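You operate a simulated robot arm through the tools that you are given. There is no shell and no other tool.

Carry out the task below with a simulated two-armed robot. There is one attempt and no reset: what you move stays moved.

Task
Lock the vent plate into the clips over the blue tape.
Fine: free both its knobs to lift it out; turn both home again; leave the other plates.

Only the result counts: the job must be done as asked and must still hold three seconds after the hand-in. Knocking over, shifting, dropping, spilling or breaking anything else fails it.

Robot
Two 7-joint arms with fingered hands on one trunk that stands fixed in place. Base frame: the origin is at the foot of the trunk, x ahead of it, y to its left, z up. Units: cm, rad, N and s.
The left shoulder is at [1.5, 17.4, 116.8], the right one opposite. With the tool pointing down near the work surface each hand reaches from about 24 to 70 cm from the base axis, measured 20 degrees to its own side. Payload 3.8 kg a hand.
The TCP of each hand is the grasp point between the finger pads, 2.6 cm short of the fingertips. In the tool frame z runs along the fingers and y along their closing line. The gripper opens to 13.2 cm; its body begins 7.3 cm behind the TCP. The gripper is a hand of 3 fingers: y runs from the thumb to the fingers, the wrist lies at [0, 0, -22.4] in the tool frame, and closing takes about 1.5 s.
Orientation is that of the tool frame in the base frame, as a unit quaternion [w, x, y, z]. With the fingers straight down and closing along the base's y, the tool's x points along the base's -x, its y along +y and its z along -z.

Tools
- The arms move only by the tool servo_tool. It takes "left_series", "right_series" or both (then of equal length, played together; a hand with none holds still); each is a list of rows, each an object of numbers (a shift or turn left out is 0, a gripper value left out holds the last): "x", "y", "z": the shift along the base's x, y, z in cm; "rx", "ry", "rz": the turn, a rotation vector about the base's x, y, z in rad. In form: [{"x": .., "y": .., "z": .., "rx": .., "ry": .., "rz": ..}, ...]. A call has 1 to 20 rows; each row shifts and turns the commanded pose from where the row before left it. "left_gripper" and "right_gripper" are, for a hand that has rows, the finger opening in cm, from 0 to 13.2, set as the call begins (left out, the last holds). Rows are played at 5 a second. More than 5 cm and 0.15 rad between two rows, or a gripper value outside its range, and nothing of the call is played. Where a pose cannot be reached the arm comes as near as it can. A force on the tool above 40 N (or 10 N above the force at the start of the call, whichever is more), or a blocked arm, ends the call early, and 0.2 s more pass. The fingers move at their own pace (about 10.8 cm/s each) and stop on an object; they squeeze with about 29 N. The grip force told is the motor's: it shows also when the fingers shut on nothing. Time passes only in rows, and 0.2 s behind the last, so rows that do not move let the fingers close. The reply holds the time, the measured pose of the TCP, the force on the tool along the base axes, the opening and the grip force, in the units named above and with some noise, with the torque about the TCP (base axes, N m) and any sound that the robot's microphone picked up, and new pictures: "show" is both (left out), scene, wrist or none (wrist: the cameras of the hands that moved).
- Cameras (640 x 400 px; columns grow to the right, rows downward): "scene" is now at [17.95, -1.8, 113.17]; the picture's right is [-0.25, -0.97, 0.00], its down [0.39, -0.10, -0.92] and it looks along [0.89, -0.23, 0.40] (base axes); focal length 214 px, centre (320, 200). "left" rides on the left gripper at [-6.2, 0.3, -9.2] in its tool frame; the picture's right is [-0.05, -1.00, 0.00], its down [0.83, -0.04, -0.56] and it looks along [0.55, -0.03, 0.83] (tool axes); focal length 230 px, centre (320, 200). "right" rides on the right gripper at [6.1, 0.3, -9.2] in its tool frame; the picture's right is [-0.05, 1.00, 0.00], its down [-0.83, -0.04, -0.56] and it looks along [-0.55, -0.03, 0.83] (tool axes); focal length 230 px, centre (320, 200). There is no depth. A picture from a camera that has moved, and an enlarged one, comes with that camera's place and axes in the base frame and with its lens.
- raise_lower(by): moves the trunk up (or, below 0, down) by that many cm; the arms and the scene camera ride with it, the base frame stays. It gives what a move gives, with no picture.
- set_fingers(finger1, finger2, thumb_bend, hand): sets how far each is bent, from 0 (flat) to 1 (curled in); at 0.3 the hand is open as for a grip, at 0.7 the pads meet at the TCP. One left out holds its place. A second passes; each finger stops where it meets its share of the squeeze, and holds until it gets a number again. A gripper value or a shape takes the hand back. It gives what a move gives, with no picture; readings hold the bend of each and the force on the fingers (four entries, about 0 where the hand has none), thumb and palm.
- grasp_type(shape, hand): the hand has 3 fingers and takes this shape, open, in about a second: jaw (thumb against the fingers, like two jaws); tri (thumb and two fingers); tip (a fingertip pinch); poke (one finger out to press); point (the index stretched); flat (the hand flat); cup (the hand cupped); fist (a fist). The gripper value then closes the fingers along that shape, each until it touches; the sizes above hold for jaw. It gives what a move gives, with no picture.
- aim_head(pan, tilt): turns the head with the scene camera to pan (to the left, within 1.047 rad either way) and tilt (down, from -0.506 to 1.204), counted from straight ahead of the robot (the tilt from the chest, where the trunk bows). It gives what a move gives, and a new picture of the scene camera.
- close_up(camera, box): a new picture of the part [left, top, right, bottom] of that camera's present view, enlarged. The clock stands still meanwhile.
- sign_off(): hands the job in; it is judged then, once.

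Nothing tells you positions but the pictures and the camera data. Unless the task says otherwise, let go and move clear before handing in.

The tools are called after "Emit:" as a command line: name --argument value ..., lists and objects as JSON in quotes. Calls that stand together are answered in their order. servo_tool: Moves the arms, as the interface text tells. Its arguments: {"type":"object","properties":{"left_series":{"type":"array"},"left_gripper":{"type":"number"},"right_series":{"type":"array"},"right_gripper":{"type":"number"},"show":{"type":"string","enum":["both","scene","wrist","none"]}},"required":[]} The other tools are called the same way: raise_lower (by) moves the trunk up or down; grasp_type (shape, hand) gives the hand a shape; set_fingers (finger1, finger2, thumb_bend, hand) moves the fingers one by one; aim_head (pan, tilt) turns the head that bears the scene camera; close_up (camera, box) takes an enlarged picture of a part of a camera's view; sign_off () hands the job in.

At the start:

```text
time_s: 0.0
left_tcp_pos: [30.4, -2.69, 139.85]
left_orientation: [0.0, 0.0, 1.0, 0.0]
left_ft_force: [-0.5, -0.6, -0.6]
left_torque: [0.03, 0.0, 0.01]
left_width: 13.18
left_finger_force: 0.1
left_shape: jaw
left_bend: [0.3, 0.3, 0.3]
left_finger forces: [0.0, 0.0, 0.0, 0.0, 0.0, 0.0]
right_tcp_pos: [31.15, -30.93, 139.81]
right_orientation: [0.002, 0.0, 1.0, -0.001]
right_ft_force: [0.6, -0.4, -0.6]
right_torque: [0.01, 0.01, -0.01]
right_width: 13.18
right_finger_force: 0.0
right_shape: jaw
right_bend: [0.3, 0.3, 0.3]
right_finger forces: [0.1, 0.0, 0.0, 0.0, 0.1, 0.1]
trunk travel left (down, up): [-46.7, 1.4]
head pan, tilt (commanded): [-0.255, -0.414]
```

scene: 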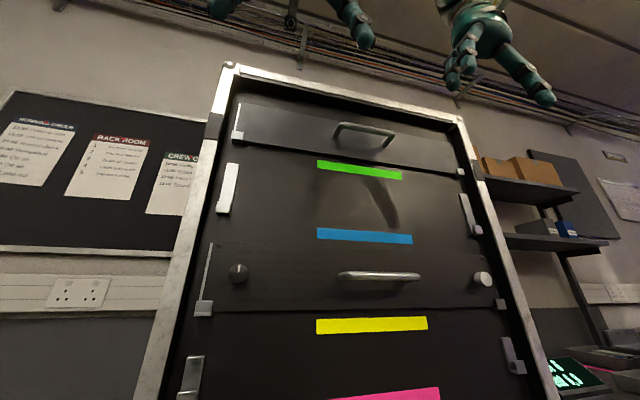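
right: 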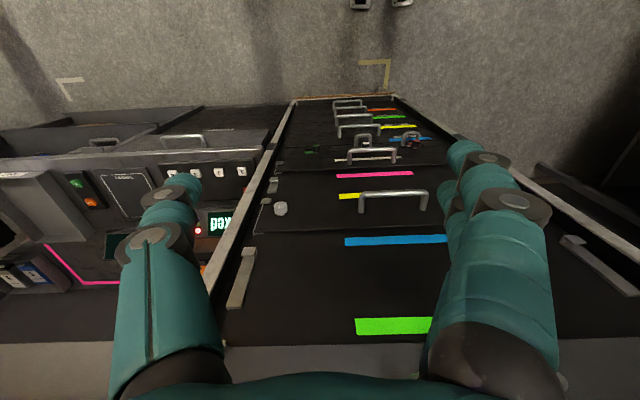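
left: 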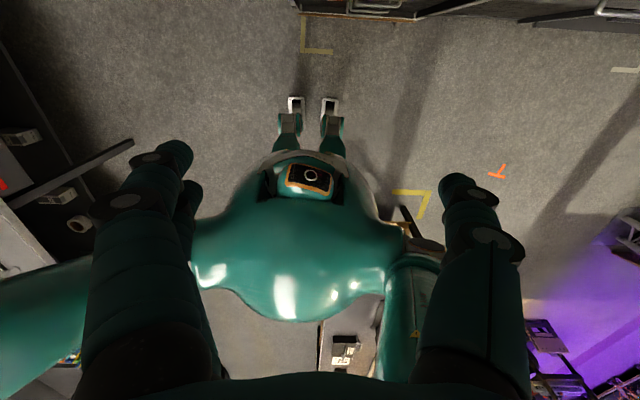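

I see a tall rack ahead with several black plates with handles and knobs, coloured tapes marking the slots. I'll look around with the head first to find the vent plate.

Emit:
aim_head --pan -0.255 --tilt 0.2

```text
time_s: 1.0
left_tcp_pos: [30.21, -2.55, 139.78]
left_orientation: [-0.001, 0.0, 1.0, 0.0]
left_ft_force: [0.0, 1.5, 0.4]
left_torque: [0.02, 0.0, -0.01]
left_width: 13.18
left_finger_force: 0.1
left_shape: jaw
left_bend: [0.3, 0.3, 0.3]
left_finger forces: [0.0, 0.1, 0.0, 0.0, 0.1, 0.0]
right_tcp_pos: [31.18, -30.97, 139.8]
right_orientation: [0.001, 0.001, 1.0, 0.001]
right_ft_force: [0.1, 0.5, -1.2]
right_torque: [0.0, -0.01, -0.02]
right_width: 13.19
right_finger_force: 0.1
right_shape: jaw
right_bend: [0.3, 0.3, 0.3]
right_finger forces: [0.0, 0.0, 0.0, 0.0, 0.1, 0.0]
trunk travel left (down, up): [-46.7, 1.4]
head pan, tilt (commanded): [-0.255, 0.201]
camera scene: at [19.96, -2.33, 107.93], right [-0.25, -0.97, 0.0], down [-0.19, 0.05, -0.98], along [0.95, -0.25, -0.2], focal length 214 px, centre (320, 200)
```

scene: 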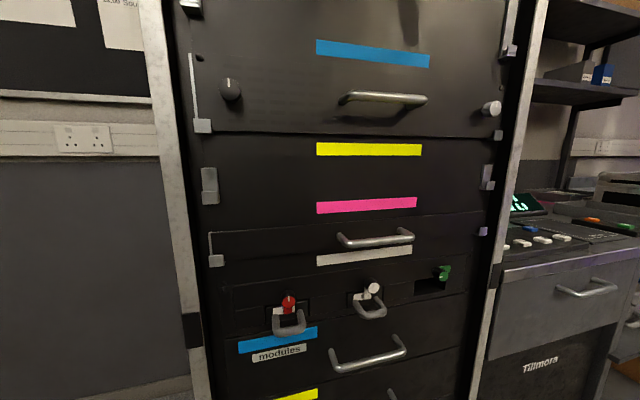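

The rack has slots with green, blue, yellow, pink and grey tapes; the knobbed plate sits above the yellow tape. I'll take enlarged views to learn the details.

Emit:
close_up --camera "scene" --box '[160, 0, 360, 140]'

Emit:
close_up --camera "scene" --box '[340, 0, 540, 140]'

Emit:
close_up --camera "scene" --box '[180, 130, 360, 270]'

Emit:
close_up --camera "scene" --box '[340, 130, 520, 270]'

Emit:
close_up --camera "scene" --box '[180, 250, 500, 400]'

```text
2.86 times, centred on (260, 70) of scene
camera zoom: at [19.96, -2.33, 107.93], right [-0.25, -0.97, 0.0], down [-0.19, 0.05, -0.98], along [0.95, -0.25, -0.2], focal length 613 px, centre (491, 571)
```

zoom: 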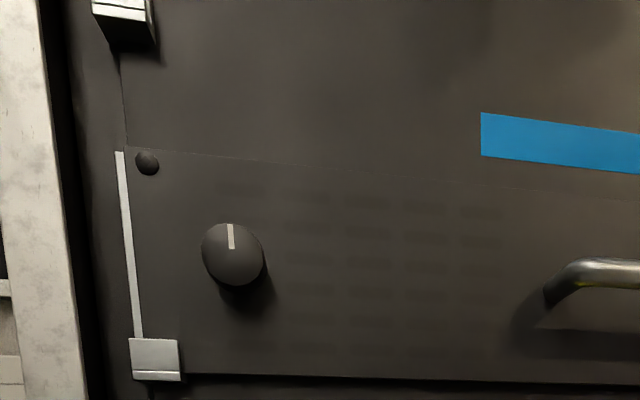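

```text
2.86 times, centred on (440, 70) of scene
camera zoom: at [19.96, -2.33, 107.93], right [-0.25, -0.97, 0.0], down [-0.19, 0.05, -0.98], along [0.95, -0.25, -0.2], focal length 613 px, centre (-23, 571)
```

zoom: 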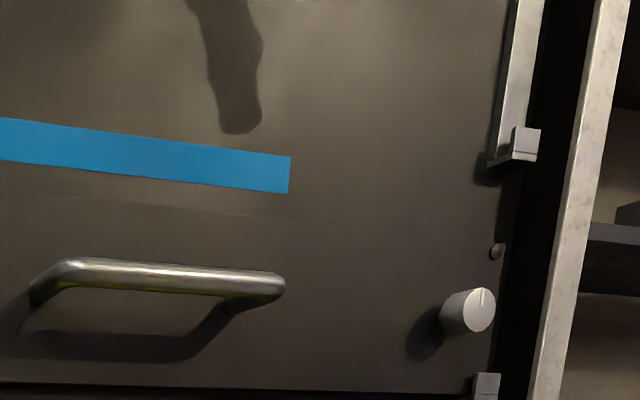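

```text
2.86 times, centred on (270, 200) of scene
camera zoom: at [19.96, -2.33, 107.93], right [-0.25, -0.97, 0.0], down [-0.19, 0.05, -0.98], along [0.95, -0.25, -0.2], focal length 613 px, centre (463, 200)
```

zoom: 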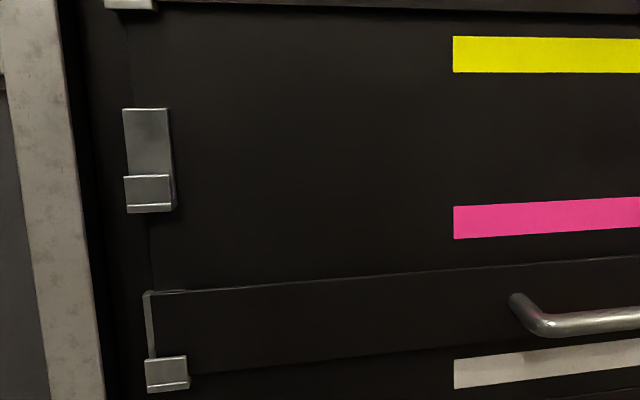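

```text
2.86 times, centred on (430, 200) of scene
camera zoom: at [19.96, -2.33, 107.93], right [-0.25, -0.97, 0.0], down [-0.19, 0.05, -0.98], along [0.95, -0.25, -0.2], focal length 613 px, centre (6, 200)
```

zoom: 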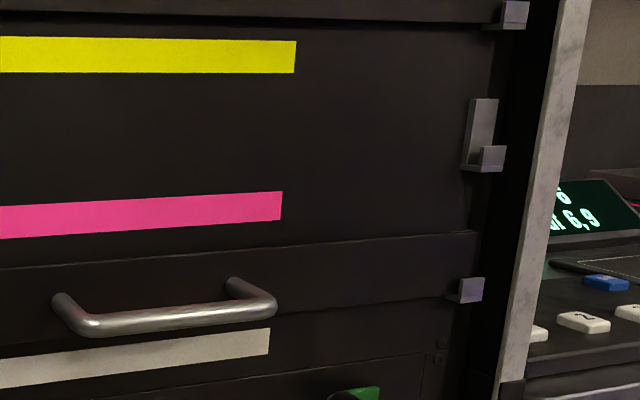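

```text
2.00 times, centred on (340, 325) of scene
camera zoom: at [19.96, -2.33, 107.93], right [-0.25, -0.97, 0.0], down [-0.19, 0.05, -0.98], along [0.95, -0.25, -0.2], focal length 429 px, centre (280, -50)
```

zoom: 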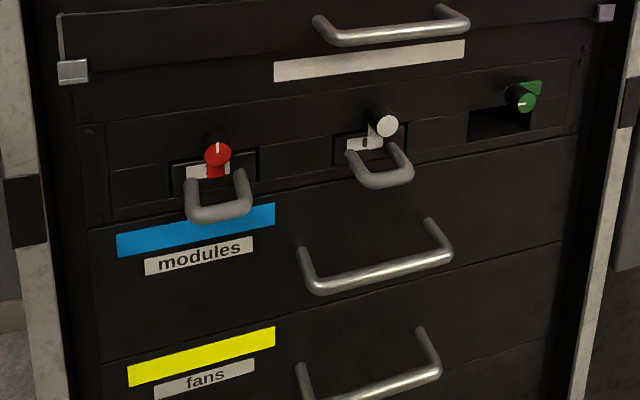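

The vent plate (slotted, knobs on both ends, marks up) sits over the yellow tape at roughly x 50, z 111–119; the empty clips over the blue tape are above it. I'll lower the trunk a bit to get a second viewpoint for triangulation.

Emit:
raise_lower --by -12

Emit:
aim_head --pan -0.35 --tilt -0.2

```text
time_s: 2.5
left_tcp_pos: [34.86, -2.61, 123.56]
left_orientation: [-0.067, 0.001, 0.998, -0.001]
left_ft_force: [-0.3, -0.2, 0.0]
left_torque: [0.0, -0.02, 0.03]
left_width: 13.18
left_finger_force: 0.0
left_shape: jaw
left_bend: [0.3, 0.3, 0.3]
left_finger forces: [0.0, 0.0, 0.1, 0.0, 0.0, 0.0]
right_tcp_pos: [40.6, -30.92, 117.46]
right_orientation: [-0.141, 0.001, 0.99, -0.001]
right_ft_force: [0.5, -1.2, 0.1]
right_torque: [0.0, 0.04, 0.0]
right_width: 13.2
right_finger_force: 0.0
right_shape: jaw
right_bend: [0.3, 0.3, 0.3]
right_finger forces: [0.1, 0.1, 0.1, 0.0, 0.0, 0.0]
trunk travel left (down, up): [-34.7, 13.4]
head pan, tilt (commanded): [-0.255, 0.201]
```

```text
time_s: 3.4
left_tcp_pos: [34.77, -2.66, 123.57]
left_orientation: [-0.067, 0.0, 0.998, -0.001]
left_ft_force: [-0.7, 0.7, 0.2]
left_torque: [0.01, 0.02, 0.03]
left_width: 13.18
left_finger_force: 0.1
left_shape: jaw
left_bend: [0.3, 0.3, 0.3]
left_finger forces: [0.1, 0.1, 0.1, 0.0, 0.0, 0.0]
right_tcp_pos: [40.5, -31.09, 117.37]
right_orientation: [-0.141, 0.0, 0.99, -0.001]
right_ft_force: [-0.1, -1.0, 0.2]
right_torque: [0.02, 0.04, 0.03]
right_width: 13.17
right_finger_force: 0.1
right_shape: jaw
right_bend: [0.3, 0.3, 0.3]
right_finger forces: [0.1, 0.1, 0.0, 0.0, 0.1, 0.1]
trunk travel left (down, up): [-34.7, 13.4]
head pan, tilt (commanded): [-0.351, -0.201]
camera scene: at [16.78, -2.82, 96.5], right [-0.34, -0.94, 0.0], down [0.19, -0.07, -0.98], along [0.92, -0.34, 0.2], focal length 214 px, centre (320, 200)
```

scene: 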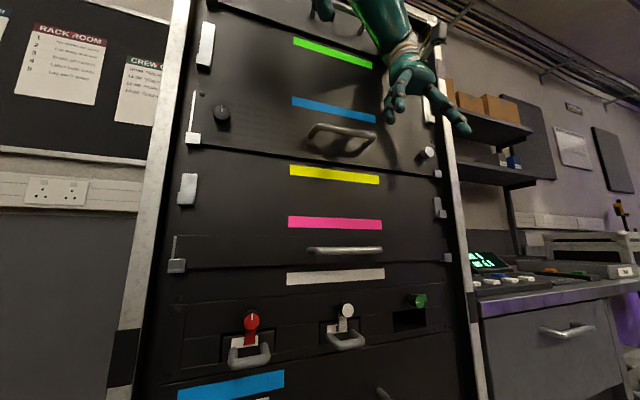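

The trunk move also shifted the hands oddly (the right hand swung forward), so I must be careful. I'll take enlarged views from this height to triangulate the plate, knobs and clips.

Emit:
close_up --camera "scene" --box '[170, 0, 330, 100]'

Emit:
close_up --camera "scene" --box '[170, 70, 330, 170]'

Emit:
close_up --camera "scene" --box '[300, 0, 480, 112]'

Emit:
close_up --camera "scene" --box '[300, 100, 460, 200]'

```text
4.00 times, centred on (250, 50) of scene
camera zoom: at [16.78, -2.82, 96.5], right [-0.34, -0.94, 0.0], down [0.19, -0.07, -0.98], along [0.92, -0.34, 0.2], focal length 858 px, centre (600, 800)
```

zoom: 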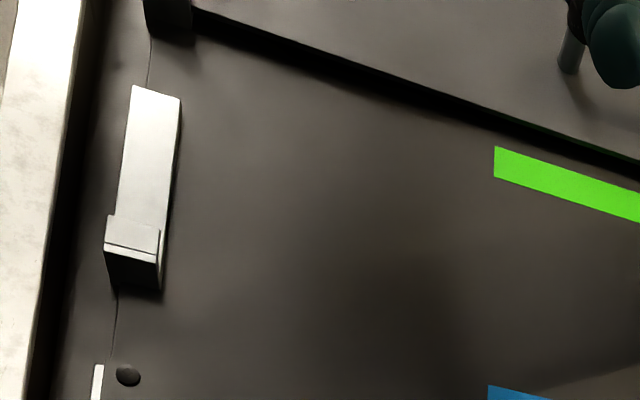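

```text
4.00 times, centred on (250, 120) of scene
camera zoom: at [16.78, -2.82, 96.5], right [-0.34, -0.94, 0.0], down [0.19, -0.07, -0.98], along [0.92, -0.34, 0.2], focal length 858 px, centre (600, 520)
```

zoom: 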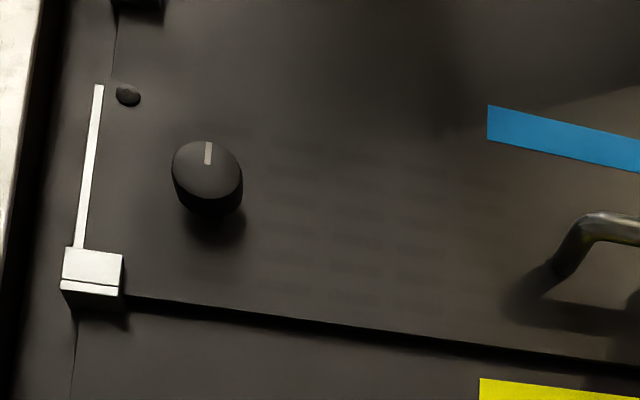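

```text
3.56 times, centred on (390, 56) of scene
camera zoom: at [16.78, -2.82, 96.5], right [-0.34, -0.94, 0.0], down [0.19, -0.07, -0.98], along [0.92, -0.34, 0.2], focal length 763 px, centre (71, 712)
```

zoom: 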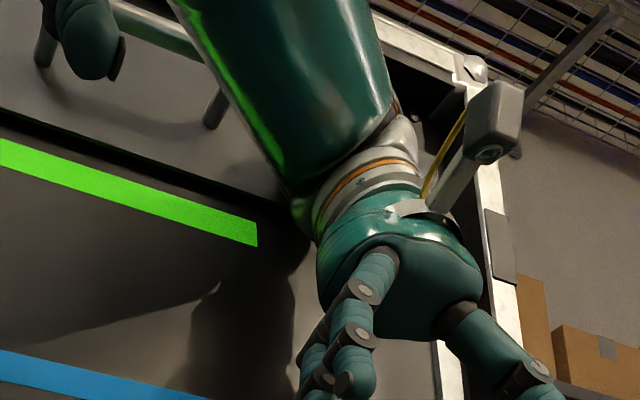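

```text
4.00 times, centred on (380, 150) of scene
camera zoom: at [16.78, -2.82, 96.5], right [-0.34, -0.94, 0.0], down [0.19, -0.07, -0.98], along [0.92, -0.34, 0.2], focal length 858 px, centre (80, 400)
```

zoom: 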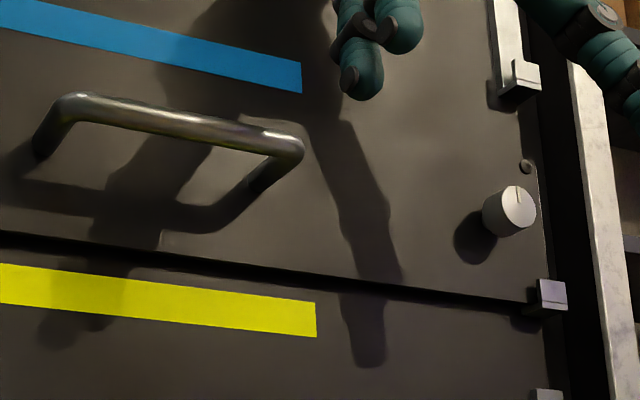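

Estimates: plate front x≈51, bottom z≈111, top z≈119.9; knobs at (48.5, 1.0, 115.5) and (48.3, −38.6, 115.5); handle bar at x≈47, z≈115.5, y −13…−24.5; the blue-tape cups are about 13.4 cm higher. I'll play a still row to see how the arms settle after the trunk move.

Emit:
servo_tool --left_series '[{"x": 0}]' --right_series '[{"x": 0}]' --show "both"

```text
time_s: 3.8
left_tcp_pos: [34.77, -2.53, 123.66]
left_orientation: [-0.067, 0.0, 0.998, -0.001]
left_ft_force: [-0.6, 0.3, 0.6]
left_torque: [-0.02, -0.01, 0.0]
left_width: 13.2
left_finger_force: 0.0
left_shape: jaw
left_bend: [0.3, 0.3, 0.3]
left_finger forces: [0.0, 0.1, 0.1, 0.0, 0.1, 0.0]
right_tcp_pos: [40.53, -31.06, 117.53]
right_orientation: [-0.141, -0.001, 0.99, -0.002]
right_ft_force: [-0.8, -0.2, 0.7]
right_torque: [0.02, -0.01, -0.02]
right_width: 13.18
right_finger_force: 0.0
right_shape: jaw
right_bend: [0.3, 0.3, 0.3]
right_finger forces: [0.0, 0.1, 0.0, 0.0, 0.1, 0.1]
trunk travel left (down, up): [-34.7, 13.4]
head pan, tilt (commanded): [-0.351, -0.201]
camera scene: at [16.78, -2.83, 96.5], right [-0.34, -0.94, 0.0], down [0.19, -0.07, -0.98], along [0.92, -0.34, 0.2], focal length 214 px, centre (320, 200)
camera right: at [37.22, -30.66, 128.02], right [0.05, 1.0, -0.02], down [0.95, -0.04, 0.3], along [0.3, -0.03, -0.95], focal length 230 px, centre (320, 200)
camera left: at [42.05, -2.31, 131.94], right [0.05, -1.0, -0.01], down [-0.75, -0.04, 0.66], along [-0.66, -0.03, -0.75], focal length 230 px, centre (320, 200)
```

scene: 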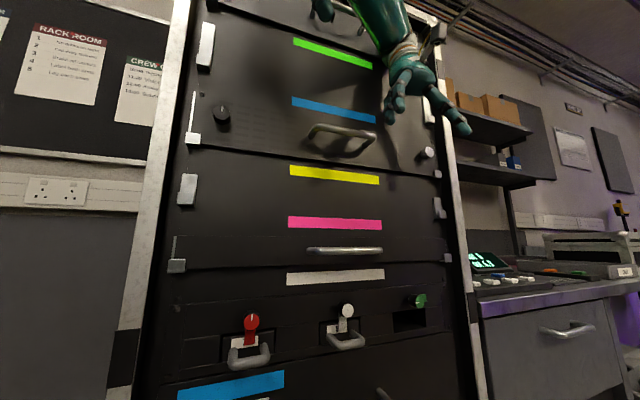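
right: 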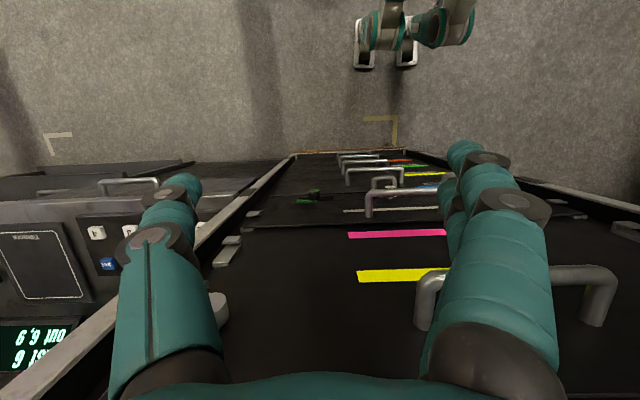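
left: 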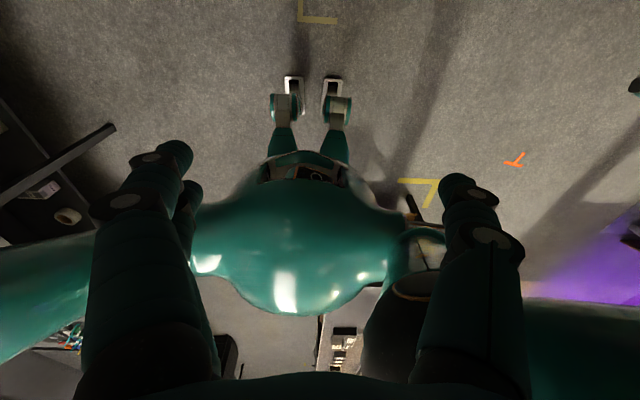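

The arms hold still with no contact. Now I swing the right hand so its fingers point forward toward the rack, keeping clear of it, moving toward the right knob's y.

Emit:
servo_tool --right_series '[{"y": -0.58, "ry": -0.1426}, {"y": -0.58, "ry": -0.1426}, {"y": -0.58, "ry": -0.1426}, {"y": -0.58, "ry": -0.1426}, {"y": -0.58, "ry": -0.1426}, {"y": -0.58, "ry": -0.1426}]' --show "both"

```text
time_s: 4.3
left_tcp_pos: [35.73, -2.51, 123.05]
left_orientation: [-0.067, -0.01, 0.998, 0.004]
left_ft_force: [5.7, 1.7, -3.1]
left_torque: [0.09, 0.26, 0.28]
left_width: 13.19
left_finger_force: 0.0
left_shape: jaw
left_bend: [0.3, 0.3, 0.3]
left_finger forces: [0.0, 0.1, 0.0, 0.0, 0.0, 0.0]
right_tcp_pos: [40.77, -31.71, 117.42]
right_orientation: [-0.033, -0.001, 0.999, 0.0]
right_ft_force: [-0.1, -0.1, 0.3]
right_torque: [0.0, 0.01, -0.03]
right_width: 13.21
right_finger_force: 0.0
right_shape: jaw
right_bend: [0.3, 0.3, 0.3]
right_finger forces: [0.1, 0.0, 0.0, 0.0, 0.0, 0.0]
trunk travel left (down, up): [-34.7, 13.4]
head pan, tilt (commanded): [-0.351, -0.201]
stopped in row 2 (left hand): the force on the tool passed its limit at 45 N (the readings are from after the stop); the commanded pose is now the measured one
camera scene: at [17.04, -2.83, 96.45], right [-0.34, -0.94, 0.0], down [0.19, -0.07, -0.98], along [0.92, -0.34, 0.2], focal length 214 px, centre (320, 200)
camera right: at [35.34, -31.43, 127.13], right [0.05, 1.0, -0.01], down [0.87, -0.04, 0.5], along [0.5, -0.03, -0.87], focal length 230 px, centre (320, 200)
```

scene: 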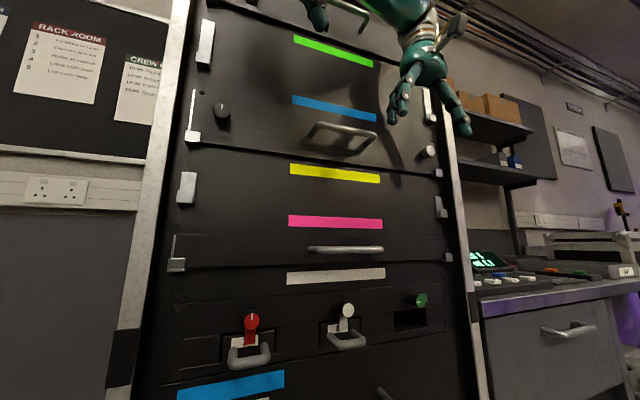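
right: 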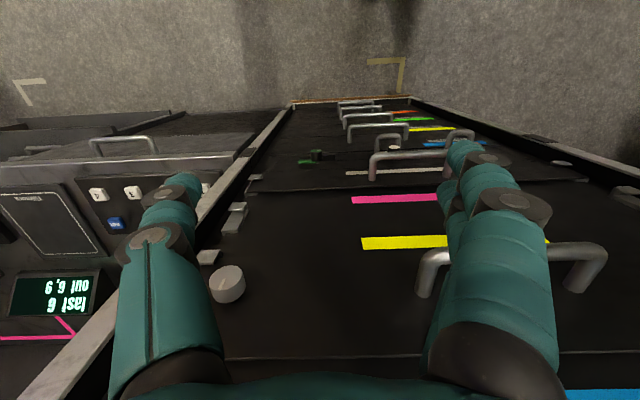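

The left hand was bumped (likely the right arm's elbow). I'll look at the left wrist view before moving on, and then move the left hand away to the left first.

Emit:
close_up --camera "left" --box '[0, 0, 640, 400]'

Emit:
aim_head --pan -0.35 --tilt -0.5

```text
1.00 times, centred on (320, 200) of left (not enlarged: the box is as wide or as high as the picture)
camera zoom: at [43.03, -2.08, 131.35], right [0.07, -1.0, -0.02], down [-0.75, -0.06, 0.66], along [-0.66, -0.03, -0.75], focal length 230 px, centre (320, 200)
```

zoom: 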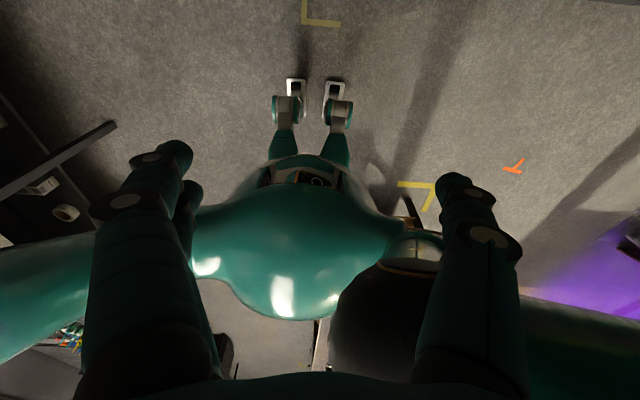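

```text
time_s: 5.1
left_tcp_pos: [35.78, -2.42, 122.99]
left_orientation: [-0.069, -0.01, 0.998, 0.003]
left_ft_force: [11.1, 3.2, -4.9]
left_torque: [0.13, 0.4, 0.58]
left_width: 13.17
left_finger_force: 0.0
left_shape: jaw
left_bend: [0.3, 0.3, 0.3]
left_finger forces: [0.0, 0.0, 0.0, 0.0, 0.0, 0.0]
right_tcp_pos: [40.77, -31.69, 117.49]
right_orientation: [-0.033, 0.0, 0.999, -0.001]
right_ft_force: [0.1, 0.4, 0.6]
right_torque: [-0.04, -0.03, 0.01]
right_width: 13.17
right_finger_force: 0.1
right_shape: jaw
right_bend: [0.3, 0.3, 0.3]
right_finger forces: [0.1, 0.0, 0.1, 0.0, 0.1, 0.1]
trunk travel left (down, up): [-34.7, 13.4]
head pan, tilt (commanded): [-0.351, -0.499]
camera scene: at [15.56, -2.28, 98.7], right [-0.34, -0.94, 0.0], down [0.45, -0.16, -0.88], along [0.82, -0.3, 0.48], focal length 214 px, centre (320, 200)
```

scene: 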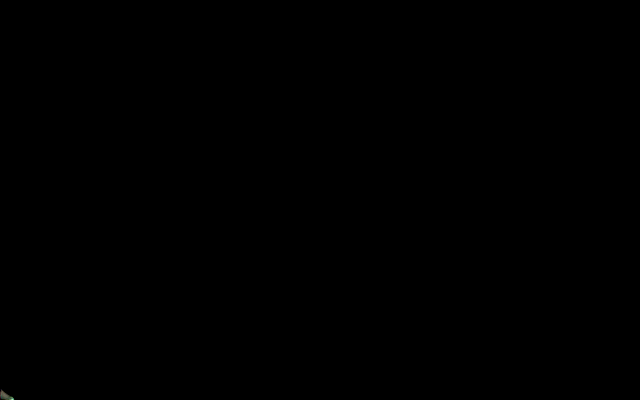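

The right elbow sits behind the left hand and presses on it. I'll move the left hand off to the left, away from it.

Emit:
servo_tool --left_series '[{"x": 0.3, "y": 1.0}, {"y": 2.0}, {"y": 2.5}, {"y": 2.5}, {"y": 2.5}, {"y": 2.5}]' --show "wrist"

Emit:
aim_head --pan -0.2 --tilt 0.0

```text
time_s: 6.5
left_tcp_pos: [35.62, 10.34, 122.0]
left_orientation: [-0.067, -0.008, 0.998, 0.003]
left_ft_force: [0.2, 0.4, -0.2]
left_torque: [0.01, 0.01, 0.02]
left_width: 13.18
left_finger_force: 0.1
left_shape: jaw
left_bend: [0.3, 0.3, 0.3]
left_finger forces: [0.1, 0.0, 0.1, 0.1, 0.0, 0.0]
left hand out of reach, approached as far as the arm can: row 5, 6
right_tcp_pos: [41.01, -31.64, 117.5]
right_orientation: [-0.034, 0.0, 0.999, -0.001]
right_ft_force: [-0.3, -0.3, 0.1]
right_torque: [-0.03, -0.02, 0.01]
right_width: 13.18
right_finger_force: 0.0
right_shape: jaw
right_bend: [0.3, 0.3, 0.3]
right_finger forces: [0.0, 0.1, 0.2, 0.1, 0.0, 0.0]
trunk travel left (down, up): [-34.7, 13.4]
head pan, tilt (commanded): [-0.351, -0.499]
camera left: at [42.89, 10.65, 130.35], right [0.07, -1.0, -0.01], down [-0.75, -0.06, 0.66], along [-0.66, -0.03, -0.75], focal length 230 px, centre (320, 200)
```

left: 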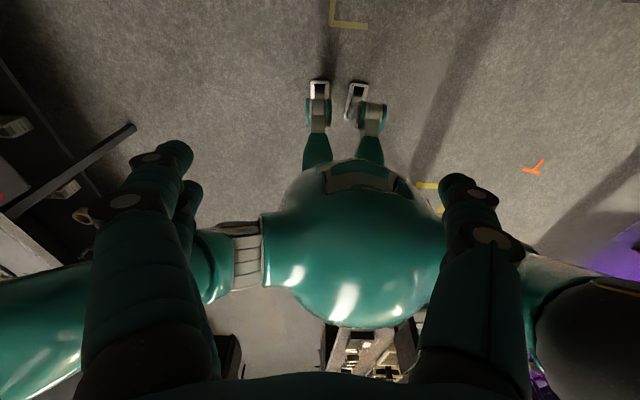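

```text
time_s: 7.5
left_tcp_pos: [35.73, 10.18, 122.05]
left_orientation: [-0.068, -0.008, 0.998, 0.003]
left_ft_force: [0.0, -0.7, -1.0]
left_torque: [0.03, -0.02, 0.02]
left_width: 13.18
left_finger_force: 0.2
left_shape: jaw
left_bend: [0.3, 0.3, 0.3]
left_finger forces: [0.0, 0.0, 0.1, 0.0, 0.0, 0.0]
right_tcp_pos: [40.88, -31.68, 117.42]
right_orientation: [-0.035, 0.0, 0.999, -0.001]
right_ft_force: [0.8, 0.0, 0.4]
right_torque: [-0.01, -0.01, 0.0]
right_width: 13.17
right_finger_force: 0.0
right_shape: jaw
right_bend: [0.3, 0.3, 0.3]
right_finger forces: [0.1, 0.0, 0.1, 0.1, 0.1, 0.1]
trunk travel left (down, up): [-34.7, 13.4]
head pan, tilt (commanded): [-0.201, 0.0]
camera scene: at [18.09, -1.77, 94.71], right [-0.2, -0.98, 0.0], down [0.0, 0.0, -1.0], along [0.98, -0.2, 0.0], focal length 214 px, centre (320, 200)
```

scene: 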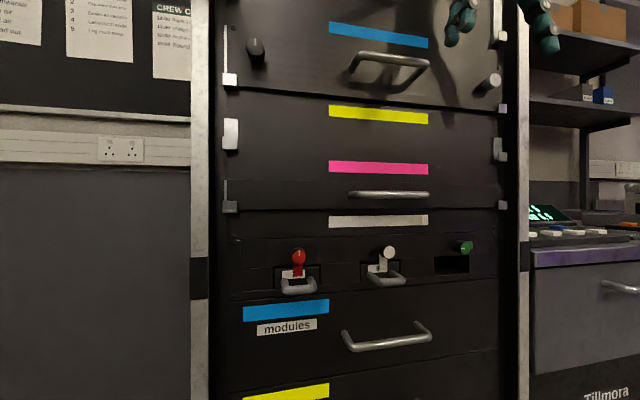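

Left hand is now clear at y≈10. I continue rotating the right hand forward in steps while moving it right.

Emit:
servo_tool --right_series '[{"y": -0.9, "ry": -0.1366}, {"y": -0.9, "ry": -0.1366}, {"y": -0.9, "ry": -0.1366}, {"y": -0.9, "ry": -0.1366}]' --show "both"

Emit:
close_up --camera "left" --box '[0, 0, 640, 400]'

```text
time_s: 8.5
left_tcp_pos: [35.68, 10.22, 121.99]
left_orientation: [-0.069, -0.008, 0.998, 0.003]
left_ft_force: [-0.2, 0.4, -0.9]
left_torque: [0.02, 0.01, 0.02]
left_width: 13.2
left_finger_force: 0.0
left_shape: jaw
left_bend: [0.3, 0.3, 0.3]
left_finger forces: [0.1, 0.0, 0.0, 0.1, 0.0, 0.1]
right_tcp_pos: [40.8, -35.37, 117.4]
right_orientation: [0.239, 0.001, 0.971, -0.002]
right_ft_force: [-0.3, -0.3, 0.6]
right_torque: [-0.01, 0.01, -0.05]
right_width: 13.18
right_finger_force: 0.0
right_shape: jaw
right_bend: [0.3, 0.3, 0.3]
right_finger forces: [0.0, 0.1, 0.0, 0.1, 0.0, 0.1]
trunk travel left (down, up): [-34.7, 13.4]
head pan, tilt (commanded): [-0.201, 0.0]
camera scene: at [18.08, -1.79, 94.7], right [-0.2, -0.98, 0.0], down [0.0, 0.0, -1.0], along [0.98, -0.2, 0.0], focal length 214 px, centre (320, 200)
camera right: at [31.14, -35.05, 122.78], right [0.05, 1.0, 0.02], down [0.48, -0.04, 0.88], along [0.88, -0.03, -0.48], focal length 230 px, centre (320, 200)
```

scene: 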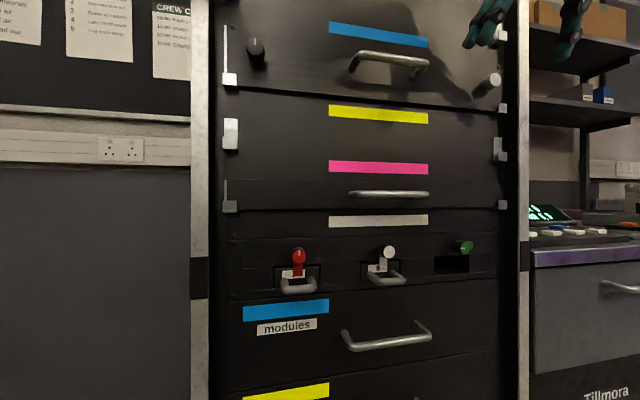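
right: 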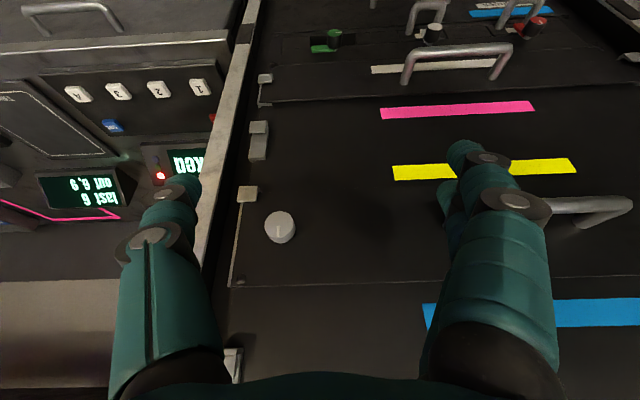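

```text
1.00 times, centred on (320, 200) of left (not enlarged: the box is as wide or as high as the picture)
camera zoom: at [42.91, 10.54, 130.36], right [0.07, -1.0, -0.01], down [-0.75, -0.06, 0.66], along [-0.66, -0.03, -0.75], focal length 230 px, centre (320, 200)
```

zoom: 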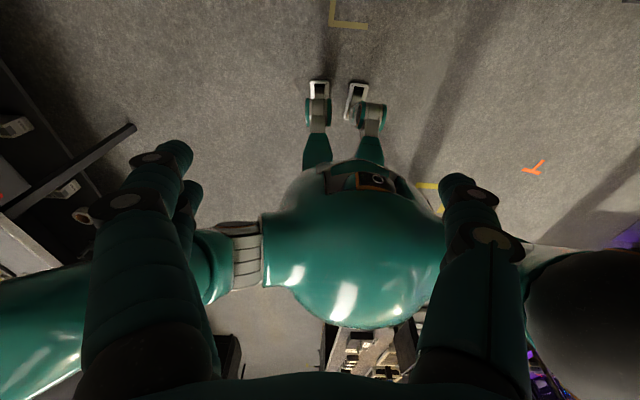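

Going well; continuing the rotation until the right fingers point straight forward.

Emit:
servo_tool --right_series '[{"y": -0.4, "ry": -0.136}, {"y": -0.4, "ry": -0.136}, {"y": -0.4, "ry": -0.136}, {"y": -0.4, "ry": -0.136}, {"y": -0.4, "ry": -0.136}, {"y": -0.4, "ry": -0.136}, {"y": -0.4, "ry": -0.136}, {"y": -0.4, "ry": -0.136}]' --show "both"

Emit:
close_up --camera "left" --box '[0, 0, 640, 400]'

```text
time_s: 10.3
left_tcp_pos: [35.45, 10.24, 122.06]
left_orientation: [-0.069, -0.008, 0.998, 0.003]
left_ft_force: [0.0, -0.1, -0.6]
left_torque: [0.02, 0.0, -0.01]
left_width: 13.2
left_finger_force: 0.0
left_shape: jaw
left_bend: [0.3, 0.3, 0.3]
left_finger forces: [0.0, 0.1, 0.0, 0.0, 0.0, 0.1]
right_tcp_pos: [42.52, -41.2, 119.61]
right_orientation: [0.706, 0.0, 0.709, -0.001]
right_ft_force: [-1.0, 0.2, 0.5]
right_torque: [-0.01, 0.03, -0.02]
right_width: 13.17
right_finger_force: 0.0
right_shape: jaw
right_bend: [0.3, 0.3, 0.3]
right_finger forces: [0.0, 0.0, 0.0, 0.0, 0.0, 0.0]
right hand out of reach, approached as far as the arm can: row 7, 8
trunk travel left (down, up): [-34.7, 13.4]
head pan, tilt (commanded): [-0.201, 0.0]
camera scene: at [18.08, -1.79, 94.7], right [-0.2, -0.98, 0.0], down [0.0, 0.0, -1.0], along [0.98, -0.2, 0.0], focal length 214 px, centre (320, 200)
camera right: at [33.38, -40.82, 113.54], right [0.0, 1.0, 0.05], down [-0.55, -0.04, 0.83], along [0.83, -0.03, 0.55], focal length 230 px, centre (320, 200)
```

scene: 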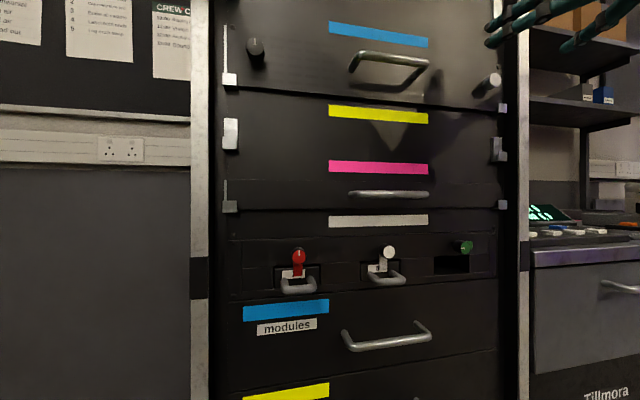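
right: 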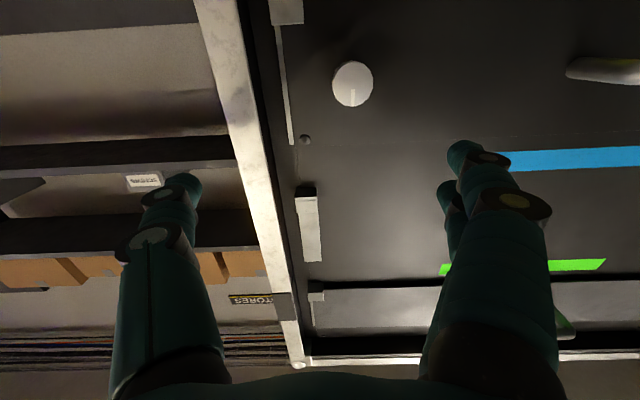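

```text
1.00 times, centred on (320, 200) of left (not enlarged: the box is as wide or as high as the picture)
camera zoom: at [42.89, 10.52, 130.37], right [0.07, -1.0, -0.01], down [-0.75, -0.06, 0.66], along [-0.66, -0.03, -0.75], focal length 230 px, centre (320, 200)
```

zoom: 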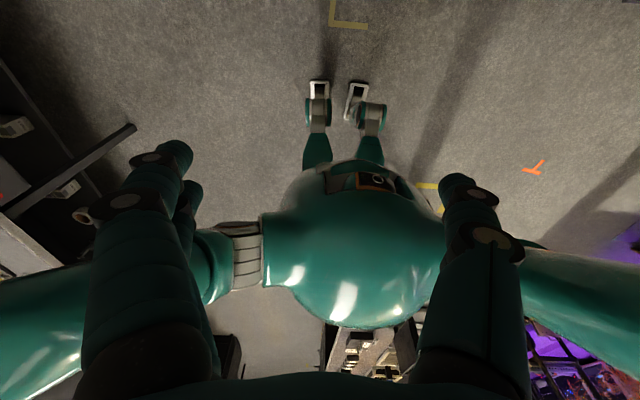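

The right hand points forward with its elbow out. Next I narrow the fingers to 6 cm and move in front of the right knob.

Emit:
servo_tool --right_series '[{"x": 0.5, "y": 0.7, "z": -1.3}, {"x": 0.5, "y": 0.7, "z": -1.4}, {"x": 0.5, "y": 0.7, "z": -1.4}, {"x": 0.0, "y": 0.0}]' --right_gripper 6 --show "both"

```text
time_s: 11.3
left_tcp_pos: [35.61, 10.22, 122.06]
left_orientation: [-0.068, -0.009, 0.998, 0.002]
left_ft_force: [0.7, 0.4, -0.1]
left_torque: [0.02, 0.02, 0.0]
left_width: 13.19
left_finger_force: 0.1
left_shape: jaw
left_bend: [0.3, 0.3, 0.3]
left_finger forces: [0.0, 0.0, 0.1, 0.0, 0.1, 0.0]
right_tcp_pos: [44.53, -41.08, 117.68]
right_orientation: [0.706, -0.001, 0.708, 0.001]
right_ft_force: [0.6, -0.5, 0.2]
right_torque: [0.01, -0.04, 0.01]
right_width: 6.08
right_finger_force: 0.1
right_shape: jaw
right_bend: [0.73, 0.73, 0.7]
right_finger forces: [0.0, 0.0, 0.1, 0.1, 0.0, 0.0]
right hand out of reach, approached as far as the arm can: row 1, 2, 3
trunk travel left (down, up): [-34.7, 13.4]
head pan, tilt (commanded): [-0.201, 0.0]
camera scene: at [18.05, -1.76, 94.71], right [-0.2, -0.98, 0.0], down [0.0, 0.0, -1.0], along [0.98, -0.2, 0.0], focal length 214 px, centre (320, 200)
camera right: at [35.31, -40.73, 111.55], right [0.0, 1.0, 0.05], down [-0.55, -0.04, 0.83], along [0.83, -0.03, 0.55], focal length 230 px, centre (320, 200)
```

scene: 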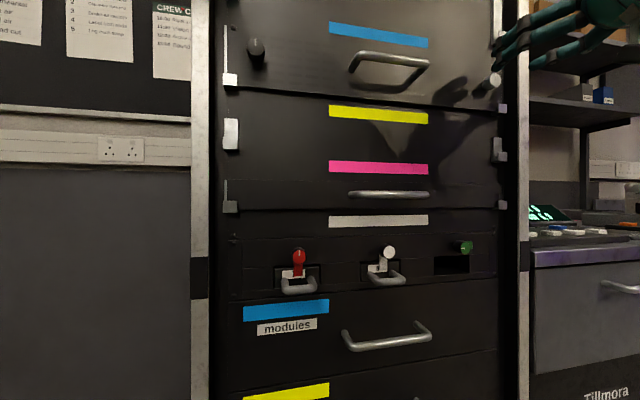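
right: 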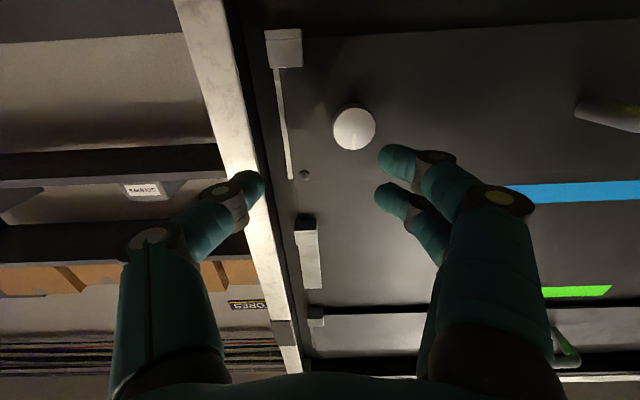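

The arm is at its minimum reach here (wrist too near the shoulder), so the trunk must come lower. I first back the right hand up and away, then test a small trunk lowering.

Emit:
servo_tool --right_series '[{"x": -0.5, "z": 2}, {"x": -1, "z": 2}, {"x": -1, "z": 2}, {"x": -1, "z": 1.5}]' --show "none"

Emit:
raise_lower --by -4

Emit:
aim_head --pan -0.2 --tilt -0.3

```text
time_s: 12.3
left_tcp_pos: [35.59, 10.25, 121.94]
left_orientation: [-0.068, -0.009, 0.998, 0.002]
left_ft_force: [0.2, -0.3, -0.4]
left_torque: [-0.05, 0.01, 0.0]
left_width: 13.19
left_finger_force: 0.0
left_shape: jaw
left_bend: [0.3, 0.3, 0.3]
left_finger forces: [0.0, 0.1, 0.0, 0.1, 0.0, 0.0]
right_tcp_pos: [41.23, -40.93, 125.0]
right_orientation: [0.706, 0.0, 0.708, 0.0]
right_ft_force: [-0.8, -0.3, 0.1]
right_torque: [-0.01, 0.02, -0.02]
right_width: 6.07
right_finger_force: 0.1
right_shape: jaw
right_bend: [0.73, 0.73, 0.7]
right_finger forces: [0.0, 0.0, 0.1, 0.0, 0.0, 0.0]
trunk travel left (down, up): [-34.7, 13.4]
head pan, tilt (commanded): [-0.201, 0.0]
```

```text
time_s: 13.1
left_tcp_pos: [36.53, 10.09, 116.99]
left_orientation: [-0.078, -0.009, 0.997, 0.002]
left_ft_force: [0.0, -0.5, 0.4]
left_torque: [-0.01, 0.01, 0.02]
left_width: 13.18
left_finger_force: 0.0
left_shape: jaw
left_bend: [0.3, 0.3, 0.3]
left_finger forces: [0.1, 0.0, 0.1, 0.0, 0.1, 0.1]
right_tcp_pos: [41.11, -41.1, 121.05]
right_orientation: [0.706, 0.0, 0.708, -0.001]
right_ft_force: [0.4, -0.5, -0.9]
right_torque: [0.01, -0.02, -0.01]
right_width: 6.05
right_finger_force: 0.0
right_shape: jaw
right_bend: [0.73, 0.73, 0.7]
right_finger forces: [0.0, 0.0, 0.0, 0.0, 0.1, 0.1]
trunk travel left (down, up): [-30.7, 17.4]
head pan, tilt (commanded): [-0.201, 0.0]
```

```text
time_s: 13.9
left_tcp_pos: [36.53, 10.07, 117.11]
left_orientation: [-0.077, -0.009, 0.997, 0.002]
left_ft_force: [0.0, 0.1, 0.1]
left_torque: [0.03, 0.01, -0.02]
left_width: 13.2
left_finger_force: 0.1
left_shape: jaw
left_bend: [0.3, 0.3, 0.3]
left_finger forces: [0.0, 0.0, 0.0, 0.0, 0.1, 0.0]
right_tcp_pos: [41.2, -41.01, 120.88]
right_orientation: [0.705, 0.001, 0.709, -0.002]
right_ft_force: [0.8, -0.2, -0.1]
right_torque: [-0.04, 0.01, -0.01]
right_width: 6.06
right_finger_force: 0.0
right_shape: jaw
right_bend: [0.73, 0.73, 0.7]
right_finger forces: [0.1, 0.0, 0.1, 0.0, 0.0, 0.1]
trunk travel left (down, up): [-30.7, 17.4]
head pan, tilt (commanded): [-0.201, -0.3]
camera scene: at [16.55, -1.54, 93.26], right [-0.2, -0.98, 0.0], down [0.29, -0.06, -0.96], along [0.94, -0.19, 0.29], focal length 214 px, centre (320, 200)
```

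scene: 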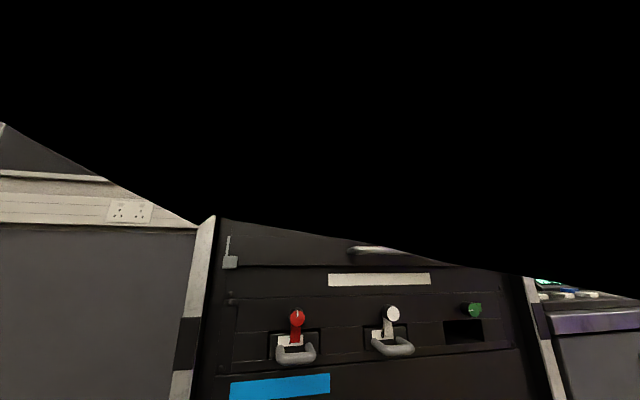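

The right hand rode down cleanly. Tilting up hides the camera behind the chest hull, so I use a flatter tilt.

Emit:
aim_head --pan -0.25 --tilt -0.12

Emit:
close_up --camera "left" --box '[0, 0, 640, 400]'

```text
time_s: 14.6
left_tcp_pos: [36.53, 10.2, 117.02]
left_orientation: [-0.079, -0.008, 0.997, 0.002]
left_ft_force: [-0.5, 0.1, 0.4]
left_torque: [0.02, 0.0, -0.03]
left_width: 13.19
left_finger_force: 0.0
left_shape: jaw
left_bend: [0.3, 0.3, 0.3]
left_finger forces: [0.0, 0.1, 0.0, 0.1, 0.1, 0.0]
right_tcp_pos: [41.27, -41.0, 121.07]
right_orientation: [0.706, 0.001, 0.709, -0.001]
right_ft_force: [-0.9, -0.4, -0.4]
right_torque: [-0.05, -0.04, -0.02]
right_width: 6.05
right_finger_force: 0.1
right_shape: jaw
right_bend: [0.73, 0.73, 0.7]
right_finger forces: [0.0, 0.0, 0.0, 0.0, 0.1, 0.0]
trunk travel left (down, up): [-30.7, 17.4]
head pan, tilt (commanded): [-0.25, -0.12]
camera scene: at [17.21, -2.11, 91.79], right [-0.25, -0.97, 0.0], down [0.12, -0.03, -0.99], along [0.96, -0.25, 0.12], focal length 214 px, centre (320, 200)
```

scene: 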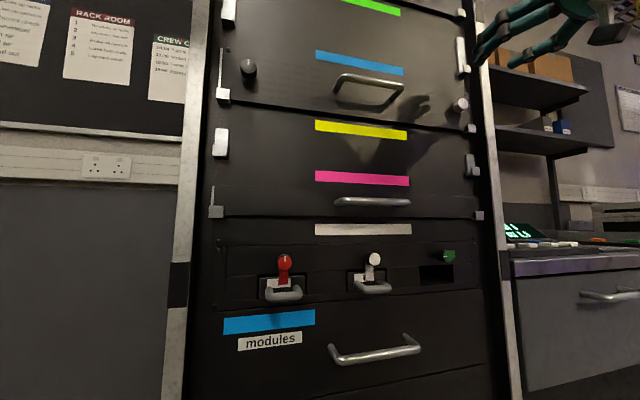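

```text
1.00 times, centred on (320, 200) of left (not enlarged: the box is as wide or as high as the picture)
camera zoom: at [44.05, 10.52, 125.22], right [0.07, -1.0, -0.01], down [-0.73, -0.06, 0.68], along [-0.68, -0.04, -0.73], focal length 230 px, centre (320, 200)
```

zoom: 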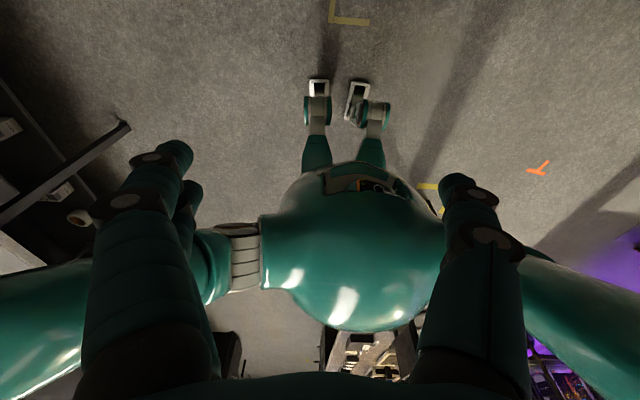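

This view is good. I lower the trunk further so both wrists get enough distance from the shoulders.

Emit:
raise_lower --by -5

```text
time_s: 15.5
left_tcp_pos: [37.47, 10.02, 111.25]
left_orientation: [-0.092, -0.009, 0.996, 0.0]
left_ft_force: [0.4, -1.6, 0.7]
left_torque: [0.01, -0.01, -0.02]
left_width: 13.21
left_finger_force: 0.1
left_shape: jaw
left_bend: [0.3, 0.3, 0.3]
left_finger forces: [0.0, 0.1, 0.1, 0.0, 0.0, 0.0]
right_tcp_pos: [43.0, -41.0, 114.86]
right_orientation: [0.69, 0.003, 0.723, -0.003]
right_ft_force: [-0.2, -0.4, -0.3]
right_torque: [-0.03, 0.01, 0.01]
right_width: 6.06
right_finger_force: 0.1
right_shape: jaw
right_bend: [0.73, 0.73, 0.7]
right_finger forces: [0.0, 0.0, 0.0, 0.0, 0.0, 0.1]
trunk travel left (down, up): [-25.7, 22.4]
head pan, tilt (commanded): [-0.25, -0.12]
```

Emit:
aim_head --pan -0.25 --tilt -0.15

Emit:
close_up --camera "left" --box '[0, 0, 640, 400]'

Emit:
close_up --camera "right" --box '[0, 0, 640, 400]'

```text
time_s: 16.1
left_tcp_pos: [37.48, 10.17, 111.2]
left_orientation: [-0.092, -0.009, 0.996, 0.0]
left_ft_force: [0.8, 0.9, -0.8]
left_torque: [0.03, -0.01, 0.02]
left_width: 13.21
left_finger_force: 0.1
left_shape: jaw
left_bend: [0.3, 0.3, 0.3]
left_finger forces: [0.1, 0.0, 0.0, 0.1, 0.0, 0.0]
right_tcp_pos: [42.83, -41.07, 114.83]
right_orientation: [0.69, 0.001, 0.724, -0.002]
right_ft_force: [0.1, 0.6, -0.2]
right_torque: [0.02, 0.0, 0.01]
right_width: 6.07
right_finger_force: 0.1
right_shape: jaw
right_bend: [0.73, 0.73, 0.7]
right_finger forces: [0.1, 0.1, 0.0, 0.0, 0.0, 0.0]
trunk travel left (down, up): [-25.7, 22.4]
head pan, tilt (commanded): [-0.25, -0.15]
camera scene: at [16.82, -2.08, 87.28], right [-0.25, -0.97, 0.0], down [0.14, -0.04, -0.99], along [0.96, -0.24, 0.15], focal length 214 px, centre (320, 200)
```

scene: 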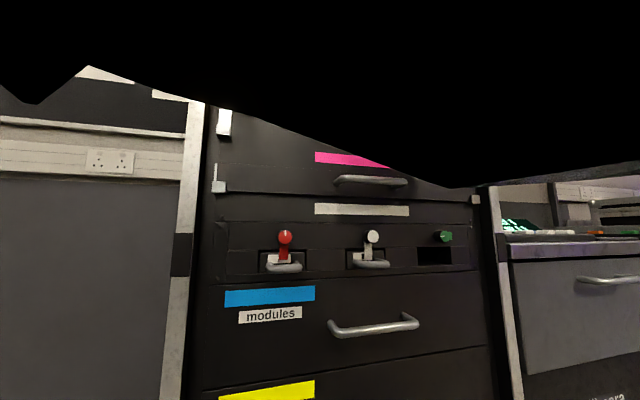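

```text
1.00 times, centred on (320, 200) of left (not enlarged: the box is as wide or as high as the picture)
camera zoom: at [45.18, 10.52, 119.22], right [0.07, -1.0, -0.01], down [-0.71, -0.06, 0.7], along [-0.7, -0.04, -0.72], focal length 230 px, centre (320, 200)
```

zoom: 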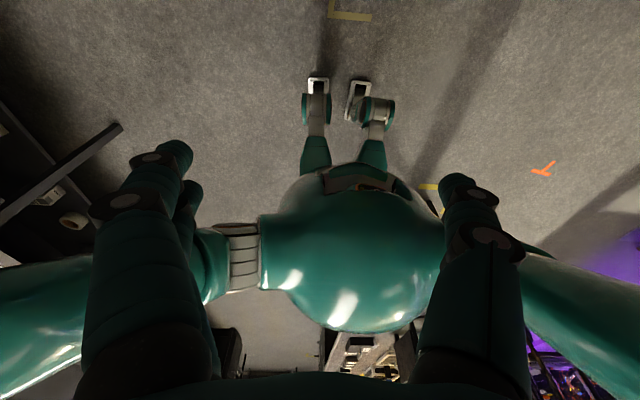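

```text
1.00 times, centred on (320, 200) of right (not enlarged: the box is as wide or as high as the picture)
camera zoom: at [33.34, -40.62, 109.16], right [0.01, 1.0, 0.05], down [-0.51, -0.04, 0.86], along [0.86, -0.03, 0.51], focal length 230 px, centre (320, 200)
```

zoom: 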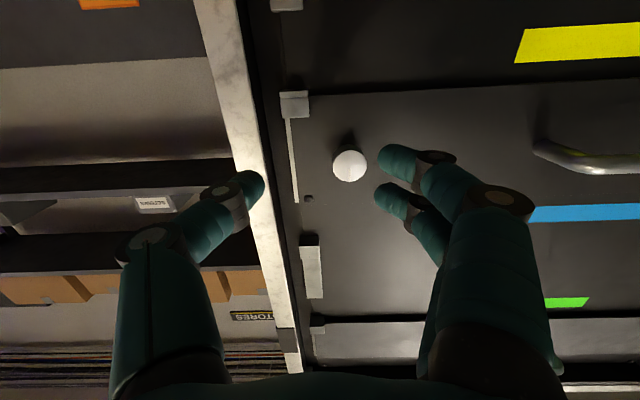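

Lowering makes the chest bow over the head, so I'll rely on the wrist cameras here. The right knob works out at about (48.3, −38.9, 115.4); I line the right hand up in front of it.

Emit:
servo_tool --right_series '[{"x": 0.6, "y": 0.7, "z": 0.2, "ry": -0.016}, {"x": 0.7, "y": 0.7, "z": 0.2, "ry": -0.016}, {"x": 0.8, "y": 0.75, "z": 0.15, "ry": -0.016}, {"x": 0}]' --right_gripper 5 --show "wrist"

```text
time_s: 17.1
left_tcp_pos: [37.43, 10.05, 111.13]
left_orientation: [-0.092, -0.009, 0.996, 0.0]
left_ft_force: [-0.3, 0.0, 0.8]
left_torque: [0.01, -0.02, -0.02]
left_width: 13.19
left_finger_force: 0.0
left_shape: jaw
left_bend: [0.3, 0.3, 0.3]
left_finger forces: [0.0, 0.0, 0.0, 0.1, 0.1, 0.1]
right_tcp_pos: [44.93, -38.88, 115.5]
right_orientation: [0.707, 0.002, 0.707, -0.002]
right_ft_force: [0.2, 0.2, 0.0]
right_torque: [0.03, 0.0, -0.04]
right_width: 5.07
right_finger_force: 0.1
right_shape: jaw
right_bend: [0.73, 0.73, 0.7]
right_finger forces: [0.1, 0.0, 0.0, 0.0, 0.0, 0.0]
trunk travel left (down, up): [-25.7, 22.4]
head pan, tilt (commanded): [-0.25, -0.15]
camera right: at [35.79, -38.47, 109.38], right [0.01, 1.0, 0.05], down [-0.56, -0.04, 0.83], along [0.83, -0.03, 0.55], focal length 230 px, centre (320, 200)
```

right: 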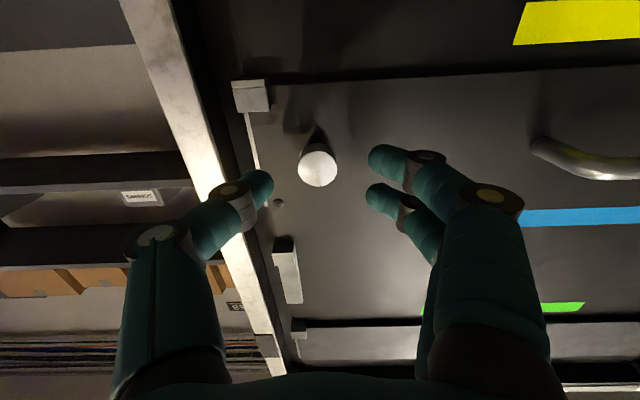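

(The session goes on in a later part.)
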